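You operate a simulated robot arm through the tools that you are given. There is no shell and no other tool. Be economical: measure what you need, move in short steps, check, and stop when the job is done.

You are at the controls of a simulated robot arm. One attempt, no reset.

TASK
Clamp insert A on the setting plate and polish the stain off its head.
Fine: shut both clamps, take paste on the polishing pad, and put the pad back. Set down upright: what you pick out. What is to be rubbed or washed off counts as gone when no trace of it is left.

The check looks at the end state, three seconds after you hand in, the way a careful person would. Anything else that was tipped, shoved, dropped, spilled or broken makes it a failure.

THE ROBOT
A 7-joint arm with a three-finger gripper on a trunk, on a base that drives. Base frame: it is fixed to the floor where the robot stands at the start and does not move with it; the origin is under the middle of the robot, x ahead of it, y to its left, z up. Readings come in cm, degrees, newtons and seconds.
With the tool pointing down near the work surface it reaches from about 46 to 92 cm from the robot's upright axis, wherever it stands. Its first joint turns from -166.0 to 166.0 degrees. Places, roughly: blue clamp [70, -10, 100]; orange clamp [70, 10, 100]; pocket of the setting plate [70, 0, 90]; polishing pad (5x5x5 cm) [80, -20, 90]. Payload 2.69 kg.
The TCP is the grasp point between the finger pads, 2.9 cm short of the fingertips. In the tool frame z runs along the fingers and y along their closing line. The gripper opens to 12 cm. The gripper's body begins 7.8 cm behind the TCP.
Orientation is told as [roll, pitch, yaw] about the base's x, y, z axes, in that order, counted from this pose: with the fingers straight down and closing along the base's y, the tool's x points along the base's -x, its y along +y and its z along -z.

THE INTERFACE
- The arm moves only by the tool apply_moves. Its argument "motion" is a list that holds one entry, the list of rows, each a list of 7 numbers: the shift along the tool's x, y, z in cm, then the turn, a rotation vector about the tool's x, y, z in degrees, then the opening, from 0 (shut) to 1 (fully open). In form: [[[tx, ty, tz, rx, ry, rz, fingers], ...]]. A call has 1 to 10 rows; each row shifts and turns the commanded pose from where the row before left it, along the tool's axes as they then stand. A row lasts 0.2 s, in which the tool goes at most 5 cm and 8.6 degrees; a call with a longer step from one row to the next is refused whole, and so is a gripper value outside its range. Where a pose cannot be reached the arm comes as near as it can. A force on the tool above 40 N (or 10 N above the force at the start of the call, whichever is more), or a blocked arm, ends the call early, and 0.2 s more pass. Each finger halts on what it meets, pressing with about 37 N; the grip force reading is that of the motor and also rises with nothing between the fingers. The clock runs only during rows and for 0.2 s after the last one: add rows that do not move to give the fingers time. The reply holds the time, the measured pose of the TCP, the force on the tool along the base axes, the opening and the grip force, in the units named above and with some noise, with the torque about the TCP (base axes, N m) and any sound that the robot's microphone picked up.
- Cameras (640 x 400 px; columns grow to the right, rows downward): "scene" is now at [24.09, -1.59, 132.34]; the picture's right is [-0.19, -0.98, 0.00], its down [-0.60, 0.12, -0.79] and it looks along [0.78, -0.15, -0.61] (base axes); focal length 272 px, centre (320, 200). "wrist" rides on the gripper at [6.3, 0, -10.4] in the tool frame; the picture's right is [0.00, 1.00, 0.00], its down [-0.83, 0.00, -0.56] and it looks along [-0.56, 0.00, 0.83] (tool axes); focal length 275 px, centre (320, 200). There is no depth. A picture from a camera that has moved, and an enlarged one, comes with that camera's place and axes in the base frame and with its lens.
- snapshot(camera): a new picture of that camera. It takes no simulated time.
- lift_body(by): slides the trunk up (or, below 0, down) by that many cm; the arm and the scene camera ride with it, the base frame stays. It gives what a move gives, with no picture.
- drive_base(legs): drives the robot by 1 to 6 legs, each [ahead, left, turn to the left] in cm, cm and degrees, along the robot's own axes; the way and the turn of a leg run together, so that a leg with both is an arc; at most 150 cm and 180 degrees a leg. The arm and the cameras ride along, it lands a little off, and it stops where it bumps. It gives what a move gives.
- aim_head(pan, tilt): turns the head with the scene camera to pan (to the left, within 86 degrees either way) and tilt (down, from -29 to 69), counted from straight ahead of the robot. It gives what a move gives.
- inspect(camera, box): a new picture of the part [left, top, right, bottom] of that camera's present view, enlarged. It takes no simulated time.
- job_done(): hands the job in; it is judged then, once.

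Go step by step. Nothing tells you exact positions but the pictures and the camera data: compare them with the known pose of the tool, close in by small moves and look again before you grip or let go. The budget is 120 turns and 78 pictures, counting those below and the enlarged ones. Unless the task says otherwise, let go and move clear before handing in, and close with one line.

The tools are called after "Emit:" as a command line: name --argument value ..., lists and objects as JSON in quotes. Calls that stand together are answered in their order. apply_moves: Moves the arm, as the interface text tells. Its arguments: {"type":"object","properties":{"motion":{"type":"array","items":{"type":"array","items":{"type":"array","items":{"type":"number"}}}}},"required":["motion"]} The other tools are called the same way: lift_body (by) slides the trunk up or down; drive_base (legs) drives the base; aim_head (pan, tilt) turns the head that bears the scene camera; snapshot (camera) takes a picture; inspect (camera, box) takes an enlarged picture of a part of a camera's view; job_done () hands the job in.

At the start:

```text
t: 0.0
tcp_pos: [39.27, -30.59, 100.04]
ee_rot: [0.0, 0.0, 0.0]
wrist_force: [-0.4, -0.6, 0.1]
ft_torque: [0.0, -0.02, 0.03]
opening: 12.03
gripper_force: 0.1
trunk travel left (down, up): [-57.5, 3.8]
robot x, y, heading: [0.19, -0.01, -0.1]
head pan, tilt: [-10.9, 37.8]
```

scene: 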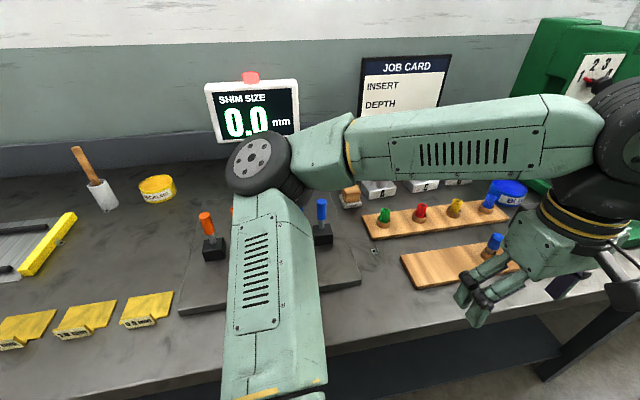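
wrist: 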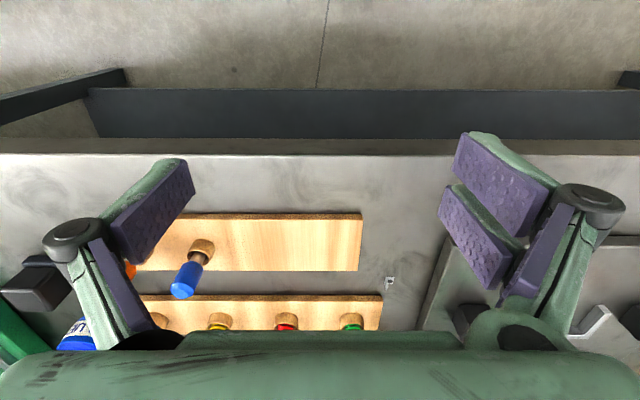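

The arm blocks part of the view; I see a display, a job card, coloured pegs on boards, a setting plate with two clamps. I'll take closer looks first.

Emit:
inspect --camera "scene" --box '[320, 40, 640, 240]'

Emit:
inspect --camera "scene" --box '[160, 140, 480, 340]'

```text
2.00 times, centred on (480, 140) of scene
camera zoom: at [24.09, -1.59, 132.34], right [-0.19, -0.98, 0.0], down [-0.6, 0.12, -0.79], along [0.78, -0.15, -0.61], focal length 544 px, centre (0, 320)
```

zoom: 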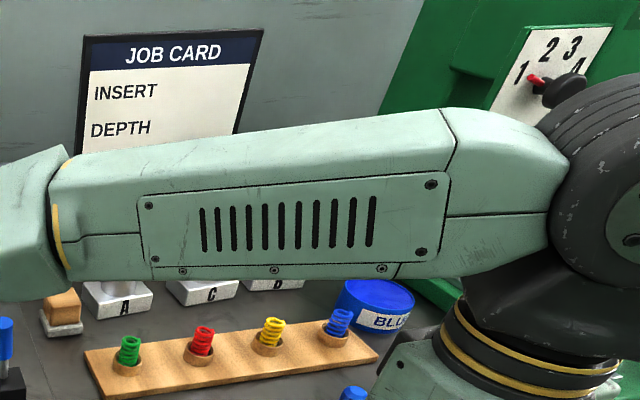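

```text
2.00 times, centred on (320, 240) of scene
camera zoom: at [24.09, -1.59, 132.34], right [-0.19, -0.98, 0.0], down [-0.6, 0.12, -0.79], along [0.78, -0.15, -0.61], focal length 544 px, centre (320, 120)
```

zoom: 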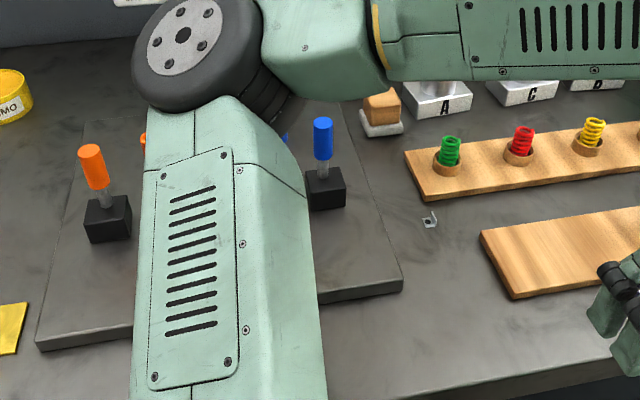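

The arm hides the plate centre. I'll raise the tool and move it toward the front to use the wrist camera as an overview.

Emit:
apply_moves --motion '[[[0, 0, -4.5, 0, 0, 0, 1], [0, 0, -4.5, 0, 0, 0, 1], [0, 0, -4.5, 0, 0, 0, 1], [0, 0, -4.5, 0, 0, 0, 1], [0, 4, -2, 0, 0, 0, 1], [-2, 4, 0, 0, 0, 0, 1], [-2, 4, 0, 0, 0, 0, 1], [-2, 4, 0, 0, 0, 0, 1], [-2, 4, 0, 0, 0, 0, 1], [0, 0, 0, 0, 0, 0, 1]]]'

Emit:
snapshot --camera "wrist"

Emit:
snapshot --camera "scene"

```text
t: 2.2
tcp_pos: [46.91, -10.33, 116.02]
ee_rot: [0.0, 0.1, -0.2]
wrist_force: [-0.7, -0.7, -0.1]
ft_torque: [-0.01, 0.02, -0.06]
opening: 12.01
gripper_force: 0.0
out of reach, approached as far as the arm can: row 4, 5
trunk travel left (down, up): [-57.5, 3.8]
robot x, y, heading: [0.09, -0.47, -0.0]
head pan, tilt: [-10.9, 37.8]
```

```text
73 pictures are left
camera wrist: at [40.72, -10.39, 126.52], right [0.0, 1.0, 0.0], down [0.83, 0.0, 0.56], along [0.56, 0.0, -0.83], focal length 275 px, centre (320, 200)
```

wrist: 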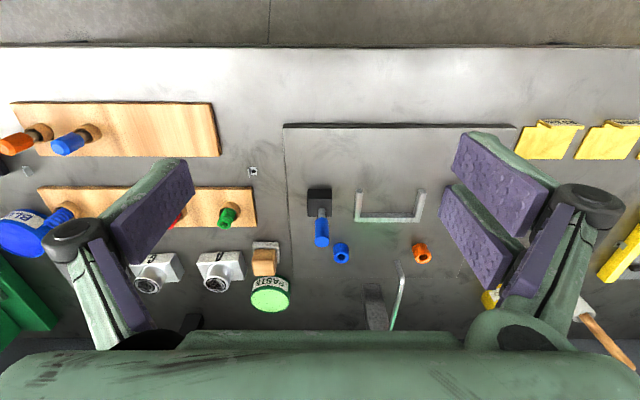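

```text
72 pictures are left
camera scene: at [24.09, -1.6, 132.34], right [-0.19, -0.98, 0.0], down [-0.6, 0.12, -0.79], along [0.78, -0.15, -0.61], focal length 272 px, centre (320, 200)
```

scene: 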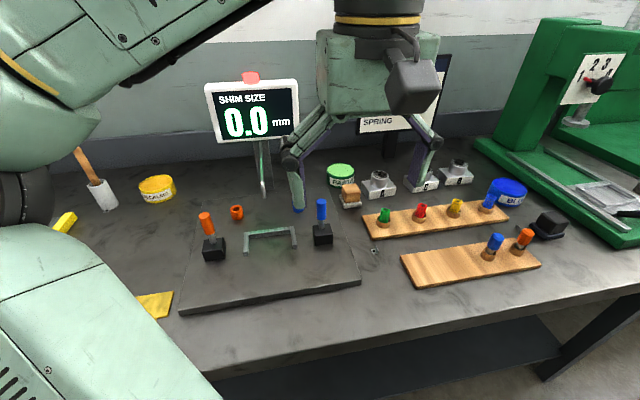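

Now the plate and its clamps, the paste tub (green "PASTE"), the pad, and the inserts are visible. I'll zoom in.

Emit:
inspect --camera "scene" --box '[310, 140, 470, 240]'

Emit:
inspect --camera "scene" --box '[170, 190, 370, 315]'

Emit:
inspect --camera "wrist" --box '[120, 180, 480, 340]'

```text
4.00 times, centred on (390, 190) of scene
camera zoom: at [24.09, -1.6, 132.34], right [-0.19, -0.98, 0.0], down [-0.6, 0.12, -0.79], along [0.78, -0.15, -0.61], focal length 1087 px, centre (40, 240)
```

zoom: 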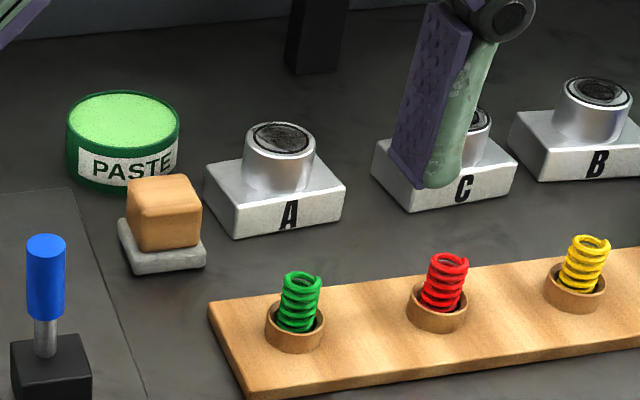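

```text
3.20 times, centred on (270, 252) of scene
camera zoom: at [24.09, -1.6, 132.34], right [-0.19, -0.98, 0.0], down [-0.6, 0.12, -0.79], along [0.78, -0.15, -0.61], focal length 870 px, centre (480, 32)
```

zoom: 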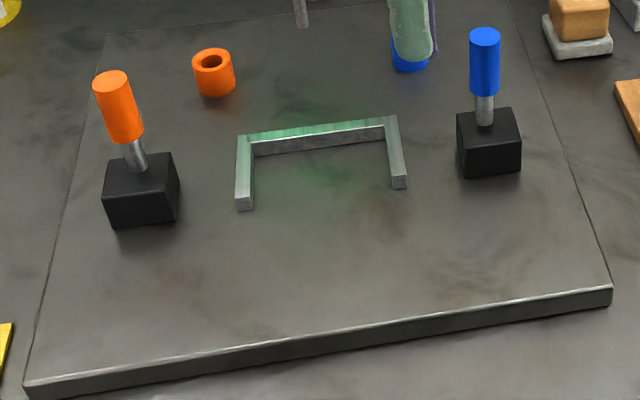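

```text
1.78 times, centred on (300, 260) of wrist
camera zoom: at [40.72, -10.39, 126.52], right [0.0, 1.0, 0.0], down [0.83, 0.0, 0.56], along [0.56, 0.0, -0.83], focal length 489 px, centre (356, 93)
```

zoom: 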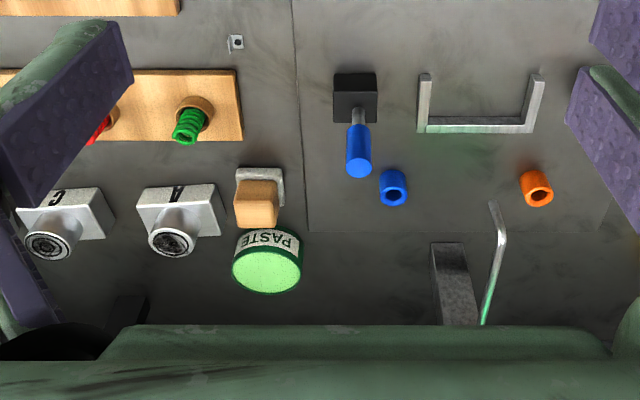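

Paste tub, pad and insert A (wooden-backed pad at about [78,-17]) are clear, while the clamp mechanism isn't. I'll move the wrist camera over the plate for a closer look.

Emit:
apply_moves --motion '[[[-2, 3, 1.5, 0, 0, 0, 1], [-2, 3, 1.5, 0, 0, 0, 1], [-2, 3, 1.5, 0, 0, 0, 1], [-2, 2, 1.5, 0, 0, 0, 1], [0, 0, 0, 0, 0, 0, 1]]]'

Emit:
snapshot --camera "wrist"

```text
t: 3.4
tcp_pos: [54.97, 0.43, 109.98]
ee_rot: [0.1, 0.1, -0.1]
wrist_force: [0.2, -1.2, -1.4]
ft_torque: [0.0, 0.0, 0.02]
opening: 12.02
gripper_force: 0.1
trunk travel left (down, up): [-57.5, 3.8]
robot x, y, heading: [0.24, 0.11, -0.0]
head pan, tilt: [-10.9, 37.8]
```

```text
68 pictures are left
camera wrist: at [48.64, 0.42, 120.61], right [0.0, 1.0, 0.0], down [0.83, 0.0, 0.56], along [0.56, 0.0, -0.83], focal length 275 px, centre (320, 200)
```

wrist: 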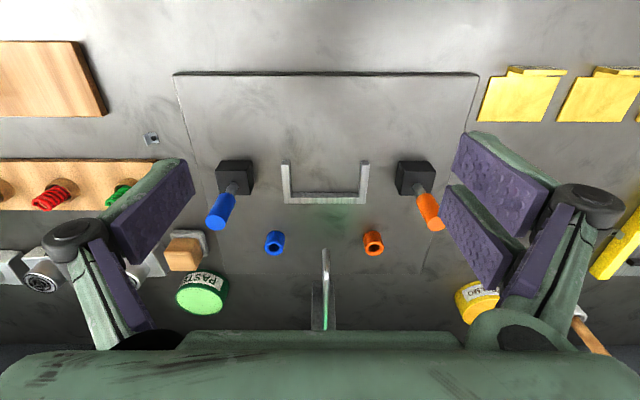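

The handles stand upright in black blocks at about [64,-9] and [64,11], and the pocket is centred near [65,1]. I'll zoom in on these and the pad.

Emit:
inspect --camera "wrist" --box '[190, 140, 390, 265]'

Emit:
inspect --camera "scene" --box '[190, 180, 350, 280]'

```text
3.20 times, centred on (290, 202) of wrist
camera zoom: at [48.64, 0.42, 120.61], right [0.0, 1.0, 0.0], down [0.83, 0.0, 0.56], along [0.56, 0.0, -0.83], focal length 881 px, centre (416, 192)
```

zoom: 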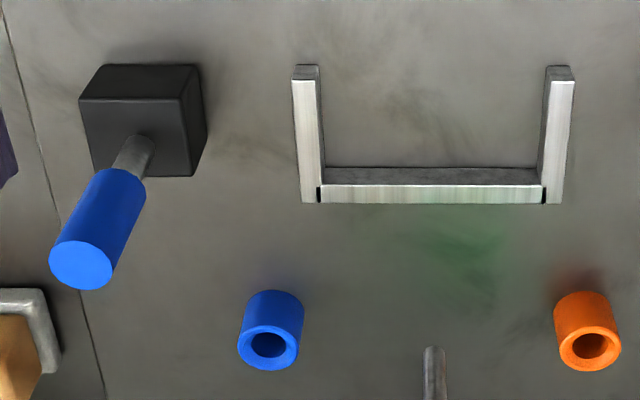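

```text
4.00 times, centred on (270, 230) of scene
camera zoom: at [24.08, -1.6, 132.35], right [-0.19, -0.98, 0.0], down [-0.6, 0.12, -0.79], along [0.78, -0.15, -0.61], focal length 1087 px, centre (520, 80)
```

zoom: 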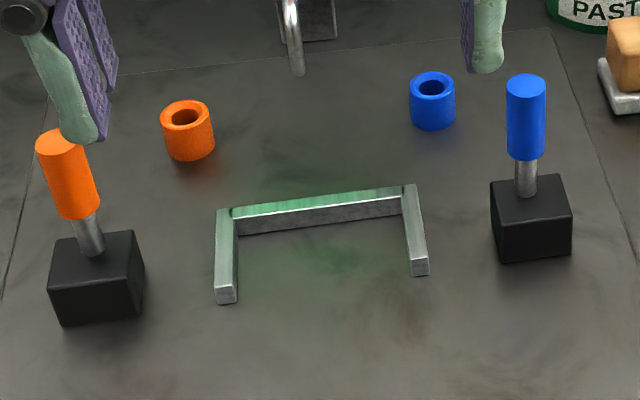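

Pocket interior spans about y −3.5..5.5 with the back wall at x≈68.4. Next I'll view insert A, the pad and the paste up close.

Emit:
apply_moves --motion '[[[-1.5, -4, 0, 0, 0, 0, 1], [-1.5, -4, 0, 0, 0, 0, 1], [-1.5, -4, 0, 0, 0, 0, 1], [-1.5, -4, 0, 0, 0, 0, 1], [-1.5, -4, 0, 0, 0, 0, 1], [-1.5, -4, 0, 0, 0, 0, 1], [0, 0, 0, 0, 0, 0, 1]]]'

Emit:
snapshot --camera "wrist"

Emit:
inspect --camera "wrist" --box '[200, 160, 440, 310]'

```text
t: 5.0
tcp_pos: [64.12, -23.76, 109.8]
ee_rot: [0.0, 0.0, 0.1]
wrist_force: [-1.0, 0.5, 0.2]
ft_torque: [-0.01, 0.02, 0.02]
opening: 12.01
gripper_force: 0.0
trunk travel left (down, up): [-57.5, 3.8]
robot x, y, heading: [-0.17, 0.07, 0.1]
head pan, tilt: [-10.9, 37.8]
```

```text
65 pictures are left
camera wrist: at [57.81, -23.71, 120.37], right [0.0, 1.0, 0.0], down [0.83, 0.0, 0.56], along [0.56, 0.0, -0.83], focal length 275 px, centre (320, 200)
```

wrist: 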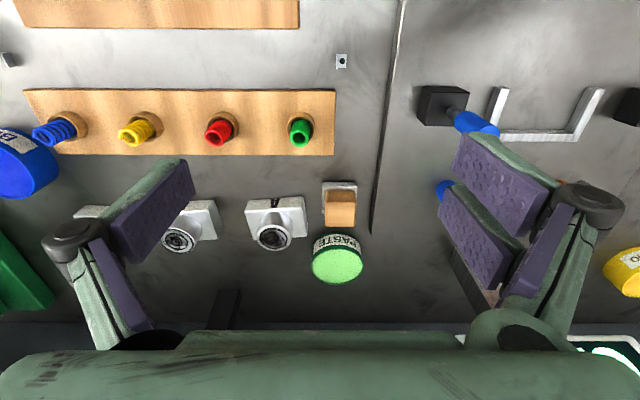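

```text
2.67 times, centred on (320, 235) of wrist
camera zoom: at [57.81, -23.71, 120.37], right [0.0, 1.0, 0.0], down [0.83, 0.0, 0.56], along [0.56, 0.0, -0.83], focal length 734 px, centre (320, 107)
```

zoom: 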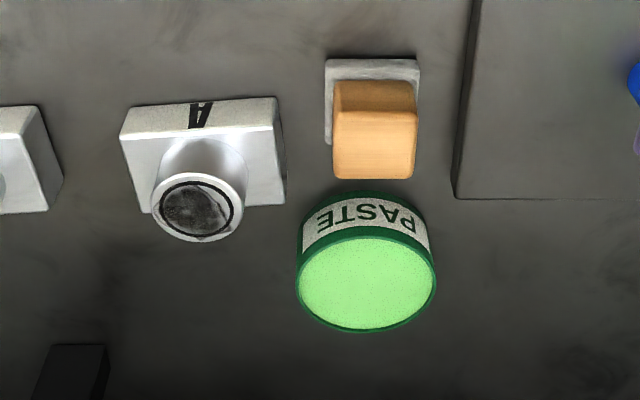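

Insert A sits at about [82,-29.7], yaw ≈ +5°, with its head top near z 93.5 and ~4.5 cm across. The pad is at ≈[79,-21] and the paste at ≈[89,-21], near the reach limit, so I drive a bit closer.

Emit:
drive_base --legs '[[8, -4, 0]]'

Emit:
snapshot --camera "scene"

```text
t: 6.1
tcp_pos: [72.25, -27.8, 109.68]
ee_rot: [0.0, 0.2, 0.0]
wrist_force: [-0.1, 0.1, -0.1]
ft_torque: [0.0, 0.06, -0.02]
opening: 12.01
gripper_force: 0.0
trunk travel left (down, up): [-57.5, 3.8]
robot x, y, heading: [8.27, -4.53, 0.0]
head pan, tilt: [-10.9, 37.8]
```

```text
63 pictures are left
camera scene: at [32.28, -5.62, 132.32], right [-0.19, -0.98, 0.0], down [-0.6, 0.12, -0.79], along [0.78, -0.15, -0.61], focal length 272 px, centre (320, 200)
```

scene: 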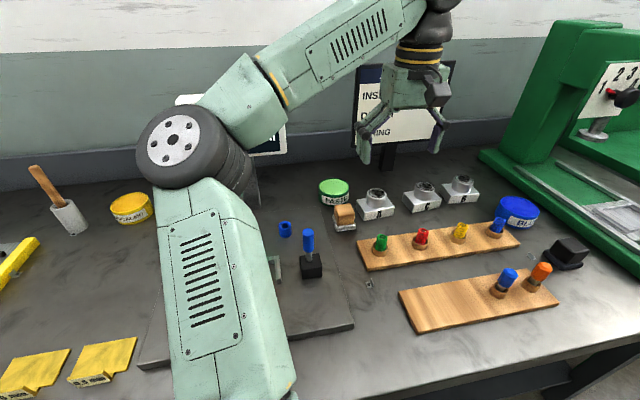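

Now move above insert A with reduced opening and +5° yaw, then check.

Emit:
apply_moves --motion '[[[-3, -0.6, 0, 0, 0, 0, 0.6], [-3, -0.6, 0, 0, 0, -5, 0.6], [-3.65, -0.3, 1, 0, 0, 0, 0.6], [0, 0, 3, 0, 0, 0, 0.6], [0, 0, 3, 0, 0, 0, 0.6], [0, 0, 0, 0, 0, 0, 0.6]]]'

Emit:
snapshot --camera "wrist"

Emit:
inspect --camera "scene" --box '[320, 120, 480, 220]'

```text
t: 7.5
tcp_pos: [81.9, -28.89, 102.75]
ee_rot: [0.0, 0.0, 5.0]
wrist_force: [0.4, -0.1, -0.2]
ft_torque: [0.02, 0.0, 0.0]
opening: 7.17
gripper_force: 0.0
trunk travel left (down, up): [-57.5, 3.8]
robot x, y, heading: [7.91, -3.76, -0.2]
head pan, tilt: [-10.9, 37.8]
```

```text
62 pictures are left
camera wrist: at [75.66, -29.43, 113.33], right [-0.09, 1.0, 0.0], down [0.83, 0.08, 0.56], along [0.55, 0.05, -0.83], focal length 275 px, centre (320, 200)
```

wrist: 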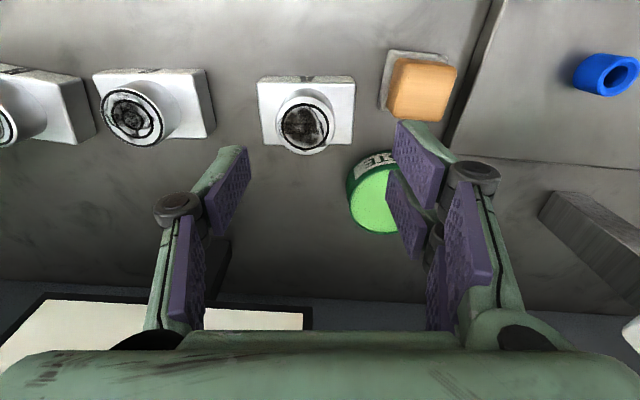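

```text
4.00 times, centred on (400, 170) of scene
camera zoom: at [32.19, -5.59, 132.35], right [-0.19, -0.98, 0.0], down [-0.6, 0.12, -0.79], along [0.78, -0.15, -0.61], focal length 1087 px, centre (0, 320)
```

zoom: 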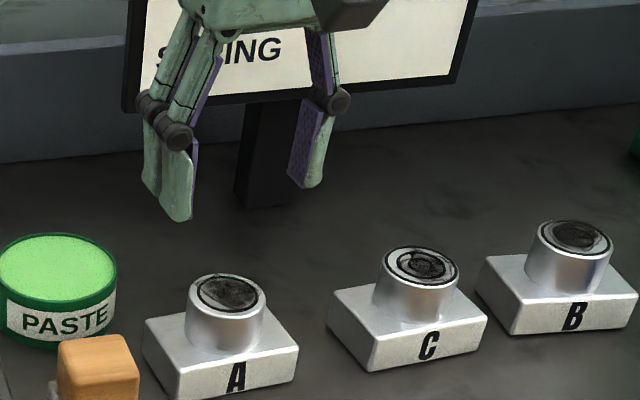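

Insert's edges align with the tool; the head is ~1.05 cm to tool −y and ~0.4 cm ahead. I'll correct and descend part way.

Emit:
apply_moves --motion '[[[-0.4, -1.05, 1, 0, 0, 0, 0.6], [0, 0, 2.5, 0, 0, 0, 0.6], [0, 0, 2, 0, 0, 0, 0.6], [0, 0, 1.5, 0, 0, 0, 0.6], [0, 0, 1, 0, 0, 0, 0.6], [0, 0, 0, 0, 0, 0, 0.6]]]'

Emit:
snapshot --camera "wrist"

Emit:
inspect --camera "scene" --box '[330, 140, 430, 230]'

```text
t: 8.9
tcp_pos: [82.4, -29.89, 94.72]
ee_rot: [0.0, -0.1, 5.0]
wrist_force: [-0.2, -0.4, -0.4]
ft_torque: [0.0, 0.0, 0.0]
opening: 7.18
gripper_force: 0.1
trunk travel left (down, up): [-57.5, 3.8]
robot x, y, heading: [8.05, -3.82, 0.2]
head pan, tilt: [-10.9, 37.8]
```

```text
60 pictures are left
camera wrist: at [76.12, -30.49, 105.34], right [-0.09, 1.0, 0.0], down [0.83, 0.08, 0.56], along [0.55, 0.05, -0.83], focal length 275 px, centre (320, 200)
```

wrist: 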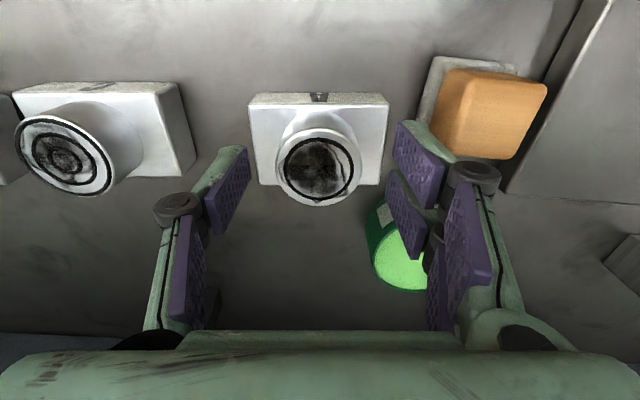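

```text
4.44 times, centred on (380, 185) of scene
camera zoom: at [32.19, -5.59, 132.34], right [-0.19, -0.98, 0.0], down [-0.6, 0.12, -0.79], along [0.78, -0.15, -0.61], focal length 1208 px, centre (53, 267)
```

zoom: 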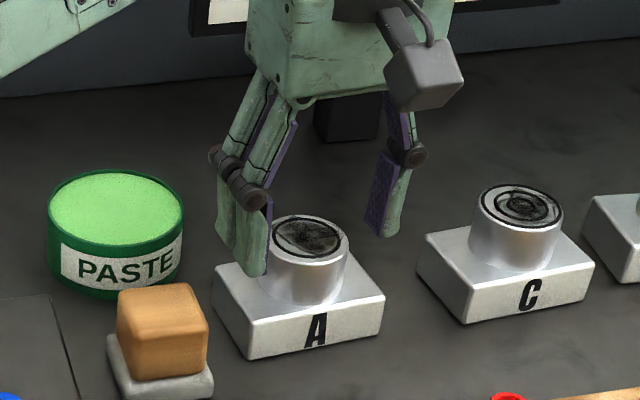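

The head is centred between the fingers. I'll descend slightly and close.

Emit:
apply_moves --motion '[[[-0.1, 0, 0.3, 0, 0, 0, 0.6], [0, 0, 0.3, 0, 0, 0, 0.6], [0, 0, 0, 0, 0, 0, 0.3], [0, 0, 0, 0, 0, 0, 0.2], [0, 0, 0, 0, 0, 0, 0.2], [0, 0, 0, 0, 0, 0, 0.2], [0, 0, 0, 0, 0, 0, 0.2]]]'

Emit:
snapshot --camera "wrist"

```text
t: 10.5
tcp_pos: [82.48, -29.92, 94.22]
ee_rot: [0.0, 0.0, 5.0]
wrist_force: [0.0, -2.8, 1.3]
ft_torque: [-0.14, -0.07, -0.05]
opening: 4.69
gripper_force: 37.1
trunk travel left (down, up): [-57.5, 3.8]
robot x, y, heading: [7.93, -4.15, -0.2]
head pan, tilt: [-10.9, 37.8]
```

```text
58 pictures are left
camera wrist: at [76.21, -30.47, 104.77], right [-0.09, 1.0, 0.0], down [0.83, 0.08, 0.56], along [0.55, 0.05, -0.83], focal length 275 px, centre (320, 200)
```

wrist: 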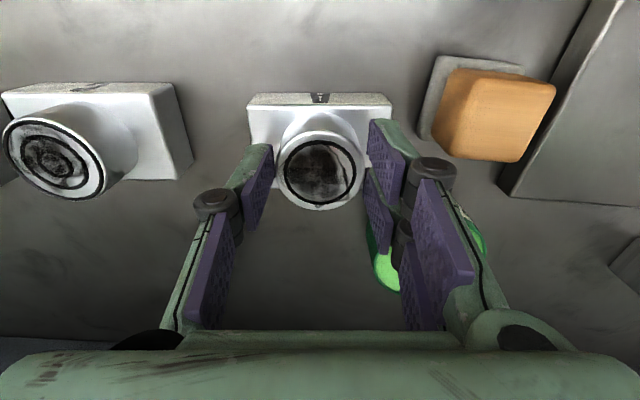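

Gripped (4.69 cm). Lift straight up.

Emit:
apply_moves --motion '[[[0, 0, -0.5, 0, 0, 0, 0.2], [0, 0, -1.5, 0, 0, 0, 0.2], [0, 0, -2.5, 0, 0, 0, 0.2], [0, 0, -3, 0, 0, 0, 0.2], [0, 0, -3.5, 0, 0, 0, 0.2], [0, 0, -4, 0, 0, 0, 0.2], [0, 0, 0, 0, 0, 0, 0.2]]]'

Emit:
snapshot --camera "scene"

```text
t: 12.1
tcp_pos: [82.46, -29.72, 109.31]
ee_rot: [0.1, 0.0, 5.0]
wrist_force: [0.4, -0.4, -0.3]
ft_torque: [0.0, 0.01, -0.01]
opening: 2.4
gripper_force: 0.1
trunk travel left (down, up): [-57.5, 3.8]
robot x, y, heading: [8.07, -3.86, 0.0]
head pan, tilt: [-10.9, 37.8]
```

```text
57 pictures are left
camera scene: at [32.21, -5.58, 132.34], right [-0.19, -0.98, 0.0], down [-0.6, 0.12, -0.79], along [0.78, -0.15, -0.61], focal length 272 px, centre (320, 200)
```

scene: 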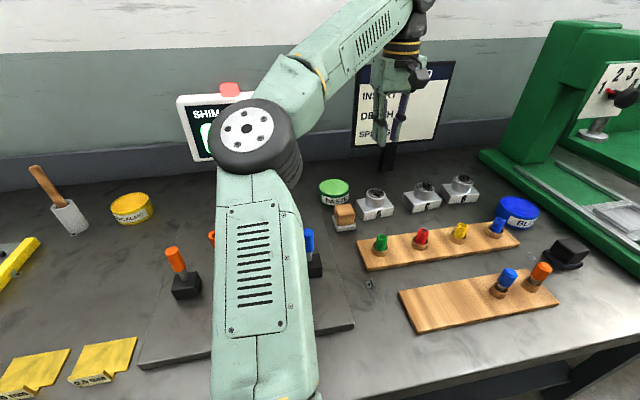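

The insert slipped out but still stands; the grip was too high. I'll reopen and look from above again.

Emit:
apply_moves --motion '[[[0, 0, 3, 0, 0, 0, 0.6], [0, 0, 3, 0, 0, 0, 0.6], [0, 0, 3, 0, 0, 0, 0.6], [0, 0, 2.5, 0, 0, 0, 0.6], [0, 0, 2, 0, 0, 0, 0.6], [0, 0, 1, 0, 0, 0, 0.6], [0, 0, 0, 0, 0, 0, 0.6]]]'

Emit:
snapshot --camera "wrist"

Emit:
inspect --camera "scene" --box '[330, 140, 430, 230]'

```text
t: 13.7
tcp_pos: [82.53, -29.88, 94.61]
ee_rot: [-0.1, 0.0, 5.0]
wrist_force: [-0.3, -0.2, 0.5]
ft_torque: [-0.01, 0.04, 0.02]
opening: 7.21
gripper_force: 0.1
trunk travel left (down, up): [-57.5, 3.8]
robot x, y, heading: [8.21, -3.69, -0.1]
head pan, tilt: [-10.9, 37.8]
```

```text
56 pictures are left
camera wrist: at [76.31, -30.46, 105.24], right [-0.09, 1.0, 0.0], down [0.83, 0.08, 0.56], along [0.55, 0.05, -0.83], focal length 275 px, centre (320, 200)
```

wrist: 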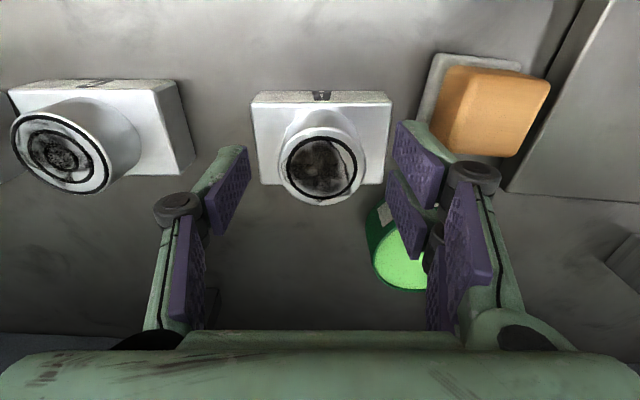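

```text
4.44 times, centred on (380, 185) of scene
camera zoom: at [32.19, -5.58, 132.34], right [-0.19, -0.98, 0.0], down [-0.6, 0.12, -0.79], along [0.78, -0.15, -0.61], focal length 1208 px, centre (53, 267)
```

zoom: 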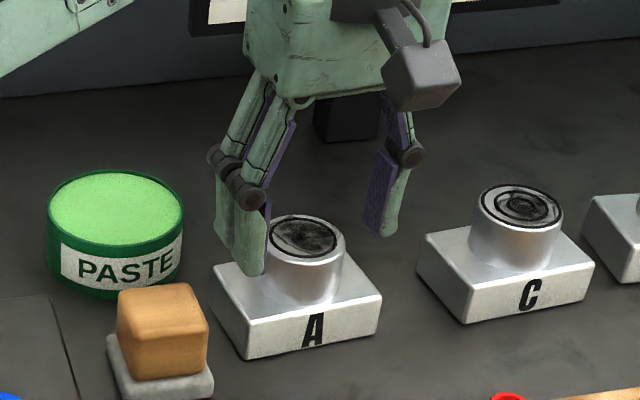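

The parallax says the head is actually lower (top ≈ 92) and ~0.75 cm further forward than the grip. I'll shift forward and descend further, watching force.

Emit:
apply_moves --motion '[[[-0.75, 0.1, 0, 0, 0, 0, 0.6], [0, 0, 0.7, 0, 0, 0, 0.6], [0, 0, 0.5, 0, 0, 0, 0.6], [0, 0, 0.4, 0, 0, 0, 0.6], [0, 0, 0, 0, 0, 0, 0.6]]]'

Emit:
snapshot --camera "wrist"

Emit:
inspect --camera "scene" --box '[330, 140, 430, 230]'

```text
t: 14.9
tcp_pos: [83.25, -29.69, 93.05]
ee_rot: [0.0, 0.0, 4.9]
wrist_force: [0.1, -0.6, -0.2]
ft_torque: [0.0, 0.0, 0.0]
opening: 7.23
gripper_force: 0.0
trunk travel left (down, up): [-57.5, 3.8]
robot x, y, heading: [7.93, -4.21, 0.0]
head pan, tilt: [-10.9, 37.8]
```

```text
54 pictures are left
camera wrist: at [76.94, -30.21, 103.61], right [-0.09, 1.0, 0.0], down [0.83, 0.08, 0.56], along [0.55, 0.05, -0.83], focal length 275 px, centre (320, 200)
```

wrist: 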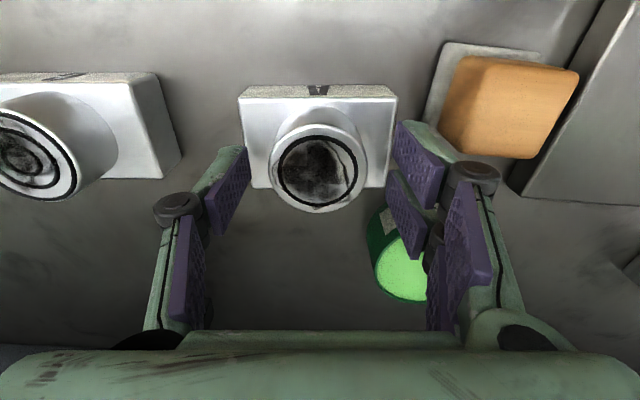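

```text
4.44 times, centred on (380, 185) of scene
camera zoom: at [32.19, -5.59, 132.34], right [-0.19, -0.98, 0.0], down [-0.6, 0.12, -0.79], along [0.78, -0.15, -0.61], focal length 1208 px, centre (53, 267)
```

zoom: 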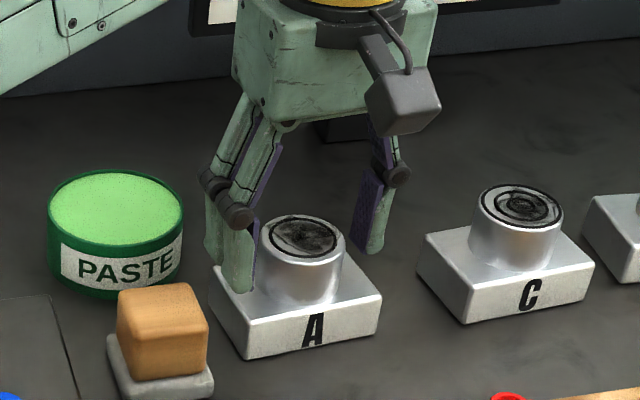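

Well centred now. Descend 0.4 more and close fully.

Emit:
apply_moves --motion '[[[-0.15, 0, 0.2, 0, 0, 0, 0.6], [0, 0, 0.25, 0, 0, 0, 0.6], [0, 0, 0, 0, 0, 0, 0.3], [0, 0, 0, 0, 0, 0, 0], [0, 0, 0, 0, 0, 0, 0], [0, 0, 0, 0, 0, 0, 0], [0, 0, 0, 0, 0, 0, 0], [0, 0, -0.5, 0, 0, 0, 0], [0, 0, -0.5, 0, 0, 0, 0], [0, 0, 0, 0, 0, 0, 0]]]'

Emit:
snapshot --camera "wrist"

```text
t: 17.1
tcp_pos: [83.55, -29.63, 93.55]
ee_rot: [0.0, 0.0, 4.9]
wrist_force: [0.4, -0.6, -5.1]
ft_torque: [0.01, 0.0, -0.01]
opening: 4.69
gripper_force: 36.4
trunk travel left (down, up): [-57.5, 3.8]
robot x, y, heading: [7.88, -3.82, 0.2]
head pan, tilt: [-10.9, 37.8]
```

```text
52 pictures are left
camera wrist: at [77.14, -30.23, 104.16], right [-0.09, 1.0, 0.0], down [0.83, 0.08, 0.55], along [0.55, 0.05, -0.83], focal length 275 px, centre (320, 200)
```

wrist: 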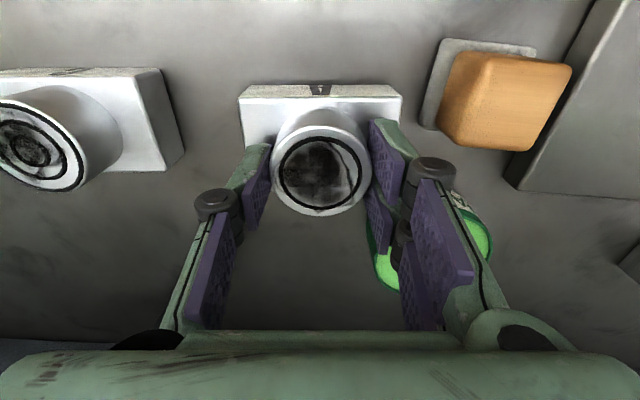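

It's held (5 N weight). Lift up to clear everything.

Emit:
apply_moves --motion '[[[0, 0, -1, 0, 0, 0, 0], [0, 0, -2, 0, 0, 0, 0], [0, 0, -3, 0, 0, 0, 0], [0, 0, -3, 0, 0, 0, 0], [0, 0, -3, 0, 0, 0, 0], [0, 0, -2, 0, 0, 0, 0], [0, 0, -1, 0, 0, 0, 0], [0, 0, 0, 0, 0, 0, 0]]]'

Emit:
snapshot --camera "scene"

```text
t: 18.9
tcp_pos: [83.29, -29.81, 108.53]
ee_rot: [0.1, 0.0, 5.0]
wrist_force: [-0.4, 0.4, -4.5]
ft_torque: [0.0, -0.02, -0.02]
opening: 4.69
gripper_force: 36.8
trunk travel left (down, up): [-57.5, 3.8]
robot x, y, heading: [7.69, -4.06, -0.2]
head pan, tilt: [-10.9, 37.8]
```

```text
51 pictures are left
camera scene: at [32.24, -5.6, 132.33], right [-0.19, -0.98, 0.0], down [-0.6, 0.12, -0.79], along [0.78, -0.15, -0.61], focal length 272 px, centre (320, 200)
```

scene: 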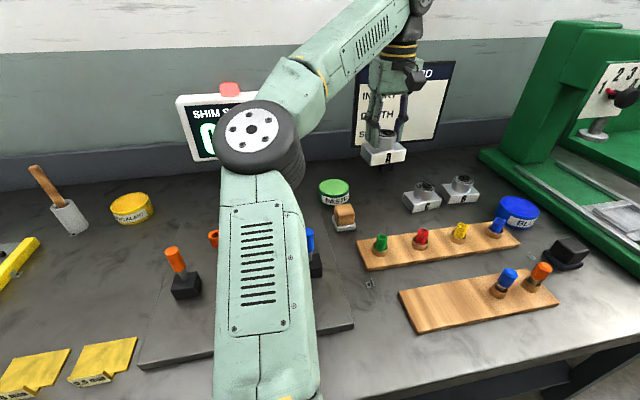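

Held firmly and upright. Rotate yaw to 0 and carry over to above the pocket.

Emit:
apply_moves --motion '[[[0, 0, -0.5, 0, 0, 5, 0], [2.2, 3.86, 0, 0, 0, 0, 0], [2.2, 3.86, 0, 0, 0, 0, 0], [2.2, 3.86, 0, 0, 0, 0, 0], [2.2, 3.86, 0, 0, 0, 0, 0], [2.2, 3.86, 0, 0, 0, 0, 0], [2.2, 3.86, 0, 0, 0, 0, 0], [2.2, 3.86, 0, 0, 0, 0, 0], [2.2, 3.86, 0, 0, 0, 0, 0], [0, 0, 0, 0, 0, 0, 0]]]'

Emit:
snapshot --camera "wrist"

Emit:
snapshot --camera "scene"

```text
t: 21.1
tcp_pos: [65.88, 0.97, 109.23]
ee_rot: [0.0, 0.2, -0.1]
wrist_force: [0.5, -1.0, -5.3]
ft_torque: [-0.03, 0.01, 0.03]
opening: 4.65
gripper_force: 36.9
trunk travel left (down, up): [-57.5, 3.8]
robot x, y, heading: [7.92, -4.11, 0.2]
head pan, tilt: [-10.9, 37.8]
```

```text
50 pictures are left
camera wrist: at [59.5, 0.94, 119.75], right [0.0, 1.0, 0.0], down [0.83, 0.0, 0.56], along [0.56, 0.0, -0.83], focal length 275 px, centre (320, 200)
```

wrist: 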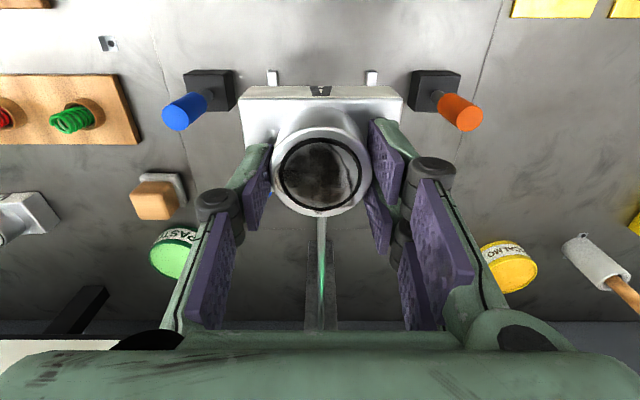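

```text
49 pictures are left
camera scene: at [32.24, -5.6, 132.33], right [-0.19, -0.98, 0.0], down [-0.6, 0.12, -0.79], along [0.78, -0.15, -0.61], focal length 272 px, centre (320, 200)
```

scene: 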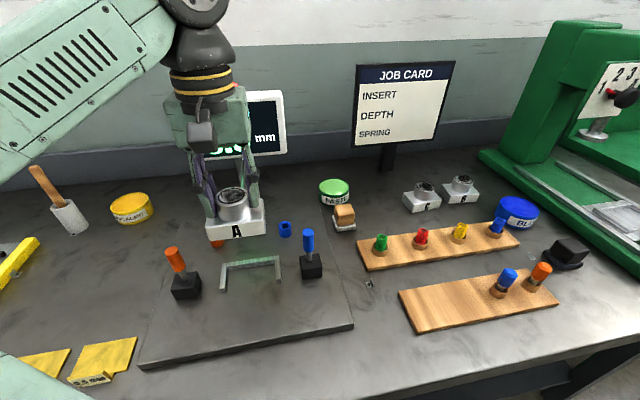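

Centred over the pocket. Descend to just above the frame and check.

Emit:
apply_moves --motion '[[[0, 0, 2.5, 0, 0, 0, 0], [0, 0, 2.5, 0, 0, 0, 0], [0, 0, 2.5, 0, 0, 0, 0], [0, 0, 2, 0, 0, 0, 0], [0, 0, 1.5, 0, 0, 0, 0], [0, 0, 0.8, 0, 0, 0, 0], [0, 0, 0, 0, 0, 0, 0]]]'

Emit:
snapshot --camera "wrist"

Emit:
inspect --camera "scene" --box '[160, 200, 340, 320]'

```text
t: 22.7
tcp_pos: [65.76, 1.26, 97.38]
ee_rot: [0.0, 0.0, -0.1]
wrist_force: [0.3, 0.7, -6.0]
ft_torque: [0.01, 0.01, 0.02]
opening: 4.69
gripper_force: 36.6
trunk travel left (down, up): [-57.5, 3.8]
robot x, y, heading: [8.24, -4.12, -0.1]
head pan, tilt: [-10.9, 37.8]
```

```text
48 pictures are left
camera wrist: at [59.53, 1.22, 107.89], right [0.0, 1.0, 0.0], down [0.83, 0.0, 0.56], along [0.56, 0.0, -0.83], focal length 275 px, centre (320, 200)
```

wrist: 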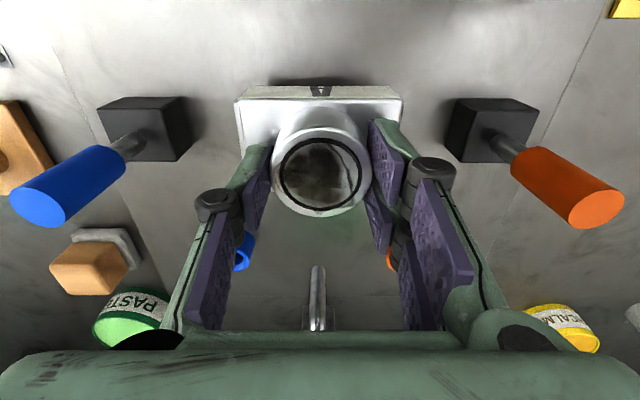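

```text
3.33 times, centred on (250, 260) of scene
camera zoom: at [32.23, -5.58, 132.34], right [-0.19, -0.98, 0.0], down [-0.6, 0.12, -0.79], along [0.78, -0.15, -0.61], focal length 906 px, centre (553, 0)
```

zoom: 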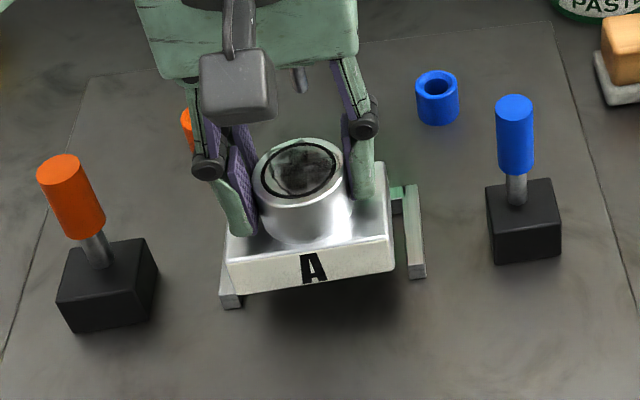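

The base appears ~8×6×2.8 cm; I need to back off ~0.4 cm in x to clear the back wall. Then lower gently, watching force.

Emit:
apply_moves --motion '[[[0.4, -0.1, 0, 0, 0, 0, 0], [0, 0, 0.7, 0, 0, 0, 0], [0, 0, 0.6, 0, 0, 0, 0], [0, 0, 0.5, 0, 0, 0, 0], [0, 0, 0, 0, 0, 0, 0]]]'

Emit:
inspect --camera "scene" --box '[200, 210, 300, 290]'

```text
t: 23.9
tcp_pos: [65.51, 1.21, 95.64]
ee_rot: [-0.1, 0.0, 0.0]
wrist_force: [0.7, 0.7, -5.5]
ft_torque: [0.04, -0.04, 0.02]
opening: 4.68
gripper_force: 36.7
trunk travel left (down, up): [-57.5, 3.8]
robot x, y, heading: [7.96, -3.89, 0.0]
head pan, tilt: [-10.9, 37.8]
```

```text
5.00 times, centred on (250, 250) of scene
camera zoom: at [32.23, -5.58, 132.33], right [-0.19, -0.98, 0.0], down [-0.6, 0.12, -0.79], along [0.78, -0.15, -0.61], focal length 1359 px, centre (670, -50)
```

zoom: 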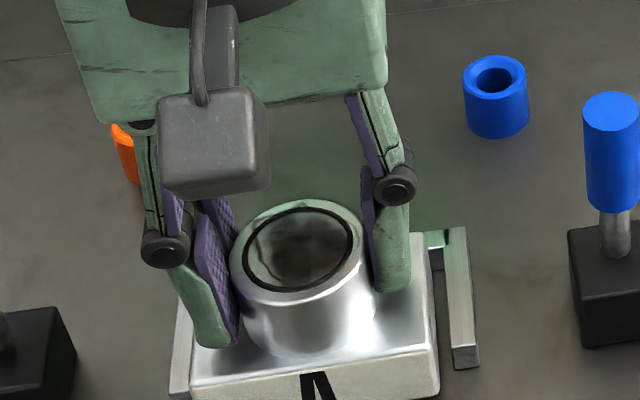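

Gaps on both sides look similar. Continue lowering in small steps until the weight transfers.

Emit:
apply_moves --motion '[[[0, -0.1, 0.3, 0, 0, 0, 0], [0, 0, 0.3, 0, 0, 0, 0], [0, 0, 0.2, 0, 0, 0, 0], [0, 0, 0, 0, 0, 0, 0]]]'

Emit:
inspect --camera "scene" --box '[190, 220, 310, 310]'

```text
t: 24.9
tcp_pos: [65.42, 1.08, 94.74]
ee_rot: [-0.1, 0.1, 0.0]
wrist_force: [0.2, -0.1, -4.7]
ft_torque: [0.0, -0.02, -0.03]
opening: 4.65
gripper_force: 36.9
trunk travel left (down, up): [-57.5, 3.8]
robot x, y, heading: [7.97, -3.86, 0.0]
head pan, tilt: [-10.9, 37.8]
```

```text
4.44 times, centred on (250, 265) of scene
camera zoom: at [32.23, -5.58, 132.33], right [-0.19, -0.98, 0.0], down [-0.6, 0.12, -0.79], along [0.78, -0.15, -0.61], focal length 1208 px, centre (631, -89)
```

zoom: 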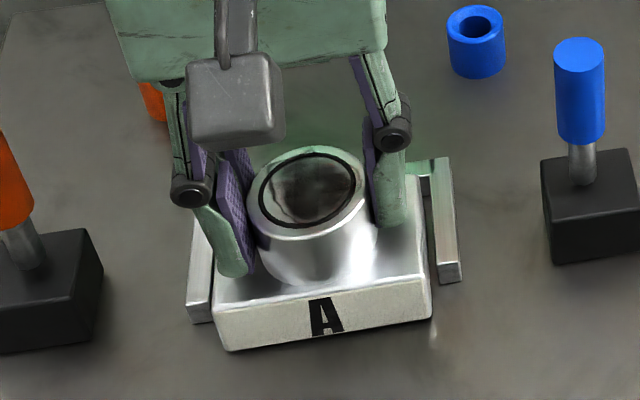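

Emit:
apply_moves --motion '[[[0, 0, 0.2, 0, 0, 0, 0], [0, 0, 0.2, 0, 0, 0, 0], [0, 0, 0.2, 0, 0, 0, 0], [0, 0, 0.2, 0, 0, 0, 0], [0, 0, 0, 0, 0, 0, 0]]]'

```text
t: 26.1
tcp_pos: [65.25, 0.96, 94.19]
ee_rot: [0.0, -0.2, 0.1]
wrist_force: [-2.3, 1.4, 29.4]
ft_torque: [0.07, 0.03, 0.04]
opening: 4.65
gripper_force: 36.9
trunk travel left (down, up): [-57.5, 3.8]
robot x, y, heading: [7.89, -3.76, -0.0]
head pan, tilt: [-10.9, 37.8]
```

Contact with the plate. Ease up slightly and inspect the seating.

Emit:
apply_moves --motion '[[[0, 0, -0.2, 0, 0, 0, 0], [0, 0, 0, 0, 0, 0, 0]]]'

Emit:
inspect --camera "scene" --box '[190, 220, 310, 310]'

Emit:
inspect --camera "wrist" --box '[200, 60, 440, 240]'

```text
t: 26.7
tcp_pos: [65.26, 0.95, 94.13]
ee_rot: [0.0, 0.1, -0.1]
wrist_force: [-4.0, 1.2, 10.7]
ft_torque: [0.1, -0.11, 0.05]
opening: 4.64
gripper_force: 36.6
trunk travel left (down, up): [-57.5, 3.8]
robot x, y, heading: [8.0, -4.0, -0.0]
head pan, tilt: [-10.9, 37.8]
```

```text
4.44 times, centred on (250, 265) of scene
camera zoom: at [32.08, -5.58, 132.35], right [-0.19, -0.98, 0.0], down [-0.6, 0.12, -0.79], along [0.78, -0.15, -0.61], focal length 1208 px, centre (631, -89)
```

zoom: 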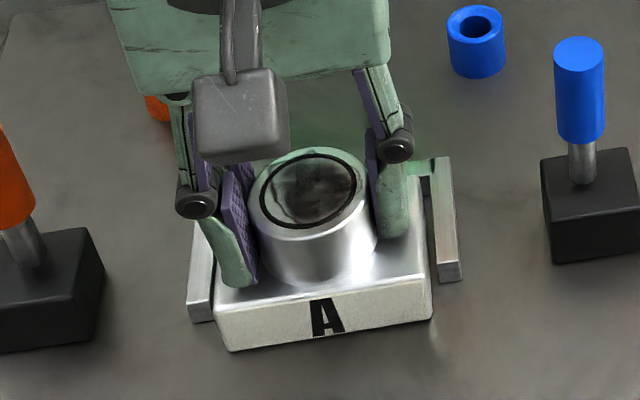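

```text
2.22 times, centred on (320, 150) of wrist
camera zoom: at [58.97, 1.0, 104.72], right [0.0, 1.0, 0.0], down [0.83, 0.0, 0.56], along [0.56, 0.0, -0.83], focal length 612 px, centre (320, 311)
```

zoom: 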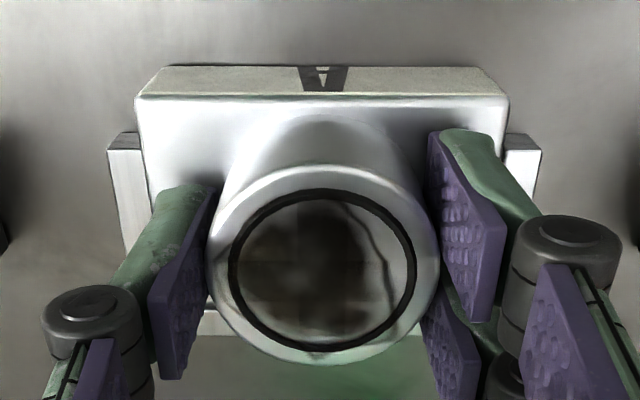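

It's down on the plate, with its front sticking out ~1.2 cm, so there's a gap behind. I'll slide it gently toward the back wall.

Emit:
apply_moves --motion '[[[0, 0, -0.07, 0, 0, 0, 0], [-0.15, 0, 0, 0, 0, 0, 0], [-0.15, 0, 0, 0, 0, 0, 0], [-0.15, 0, 0, 0, 0, 0, 0], [0, 0, 0, 0, 0, 0, 0]]]'

Emit:
inspect --camera "scene" --box '[190, 220, 310, 310]'

```text
t: 27.9
tcp_pos: [65.85, 0.99, 94.29]
ee_rot: [0.0, 0.2, 0.0]
wrist_force: [0.2, 0.1, -4.7]
ft_torque: [0.01, 0.0, -0.02]
opening: 4.62
gripper_force: 36.9
trunk travel left (down, up): [-57.5, 3.8]
robot x, y, heading: [8.03, -3.66, -0.2]
head pan, tilt: [-10.9, 37.8]
```

```text
4.44 times, centred on (250, 265) of scene
camera zoom: at [32.23, -5.58, 132.33], right [-0.19, -0.98, 0.0], down [-0.6, 0.12, -0.79], along [0.78, -0.15, -0.61], focal length 1208 px, centre (631, -89)
```

zoom: 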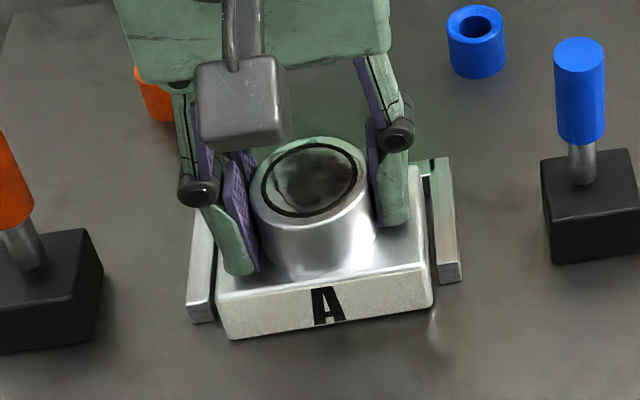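

It moves freely without wall contact yet. Continue forward in small steps.

Emit:
apply_moves --motion '[[[-0.12, 0, 0, 0, 0, 0, 0], [-0.12, 0, 0, 0, 0, 0, 0], [-0.12, 0, 0, 0, 0, 0, 0], [0, 0, 0, 0, 0, 0, 0]]]'

Emit:
inspect --camera "scene" --box '[190, 220, 310, 310]'

```text
t: 28.9
tcp_pos: [66.36, 0.95, 94.2]
ee_rot: [0.0, 0.1, 0.0]
wrist_force: [-0.6, -1.0, -6.5]
ft_torque: [-0.02, -0.02, -0.03]
opening: 4.65
gripper_force: 37.0
trunk travel left (down, up): [-57.5, 3.8]
robot x, y, heading: [7.87, -3.9, -0.1]
head pan, tilt: [-10.9, 37.8]
```

```text
4.44 times, centred on (250, 265) of scene
camera zoom: at [32.23, -5.58, 132.33], right [-0.19, -0.98, 0.0], down [-0.6, 0.12, -0.79], along [0.78, -0.15, -0.61], focal length 1208 px, centre (631, -89)
```

zoom: 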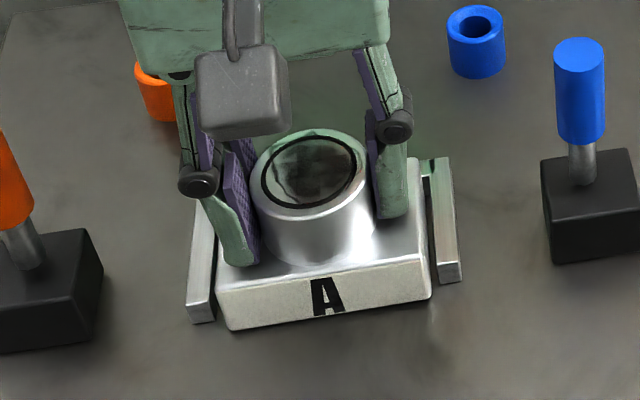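

Emit:
apply_moves --motion '[[[-0.12, 0, 0.05, 0, 0, 0, 0], [-0.12, 0, 0, 0, 0, 0, 0], [-0.12, 0, 0, 0, 0, 0, 0], [0, 0, 0, 0, 0, 0, 0]]]'

Emit:
inspect --camera "scene" --box '[190, 220, 310, 310]'

```text
t: 29.9
tcp_pos: [66.35, 1.0, 94.32]
ee_rot: [0.0, 0.1, -0.1]
wrist_force: [-22.8, -1.0, -1.8]
ft_torque: [-0.04, 1.03, 0.27]
opening: 4.63
gripper_force: 37.0
trunk travel left (down, up): [-57.5, 3.8]
robot x, y, heading: [8.3, -3.99, -0.0]
head pan, tilt: [-10.9, 37.8]
```

```text
4.44 times, centred on (250, 265) of scene
camera zoom: at [32.03, -5.6, 132.38], right [-0.19, -0.98, 0.0], down [-0.6, 0.12, -0.79], along [0.78, -0.15, -0.61], focal length 1208 px, centre (631, -89)
```

zoom: 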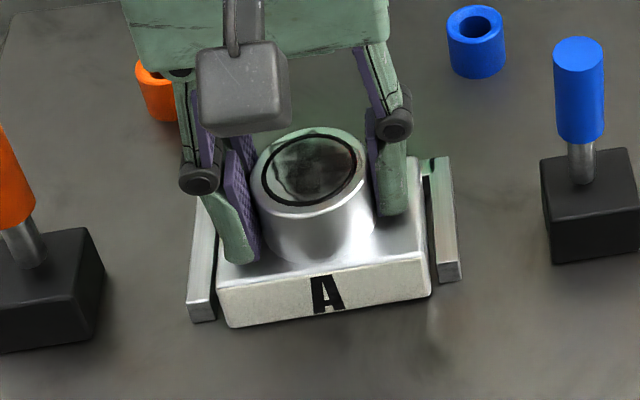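

Reached the back wall (23 N). Back off slightly, settle down, and release.

Emit:
apply_moves --motion '[[[0.3, 0, 0, 0, 0, 0, 0], [0, 0, 0.12, 0, 0, 0, 0], [0, 0, 0, 0, 0, 0, 0.2], [0, 0, 0, 0, 0, 0, 0.45], [0, 0, 0, 0, 0, 0, 0.55], [0, 0, 0, 0, 0, 0, 0.55], [0, 0, 0, 0, 0, 0, 0.55]]]'

Emit:
inspect --camera "scene" --box '[190, 220, 310, 310]'

```text
t: 31.5
tcp_pos: [66.32, 1.02, 93.9]
ee_rot: [0.0, 0.0, 0.0]
wrist_force: [0.0, 0.0, 0.0]
ft_torque: [0.01, 0.01, 0.0]
opening: 6.61
gripper_force: 0.1
trunk travel left (down, up): [-57.5, 3.8]
robot x, y, heading: [8.24, -3.75, 0.1]
head pan, tilt: [-10.9, 37.8]
```

```text
4.44 times, centred on (250, 265) of scene
camera zoom: at [32.19, -5.59, 132.34], right [-0.19, -0.98, 0.0], down [-0.6, 0.12, -0.79], along [0.78, -0.15, -0.61], focal length 1208 px, centre (631, -89)
```

zoom: 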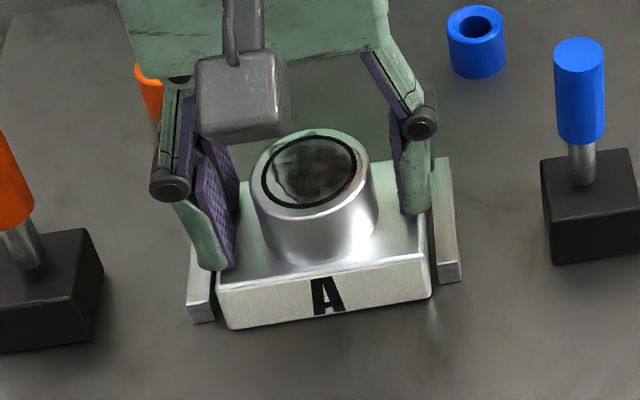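

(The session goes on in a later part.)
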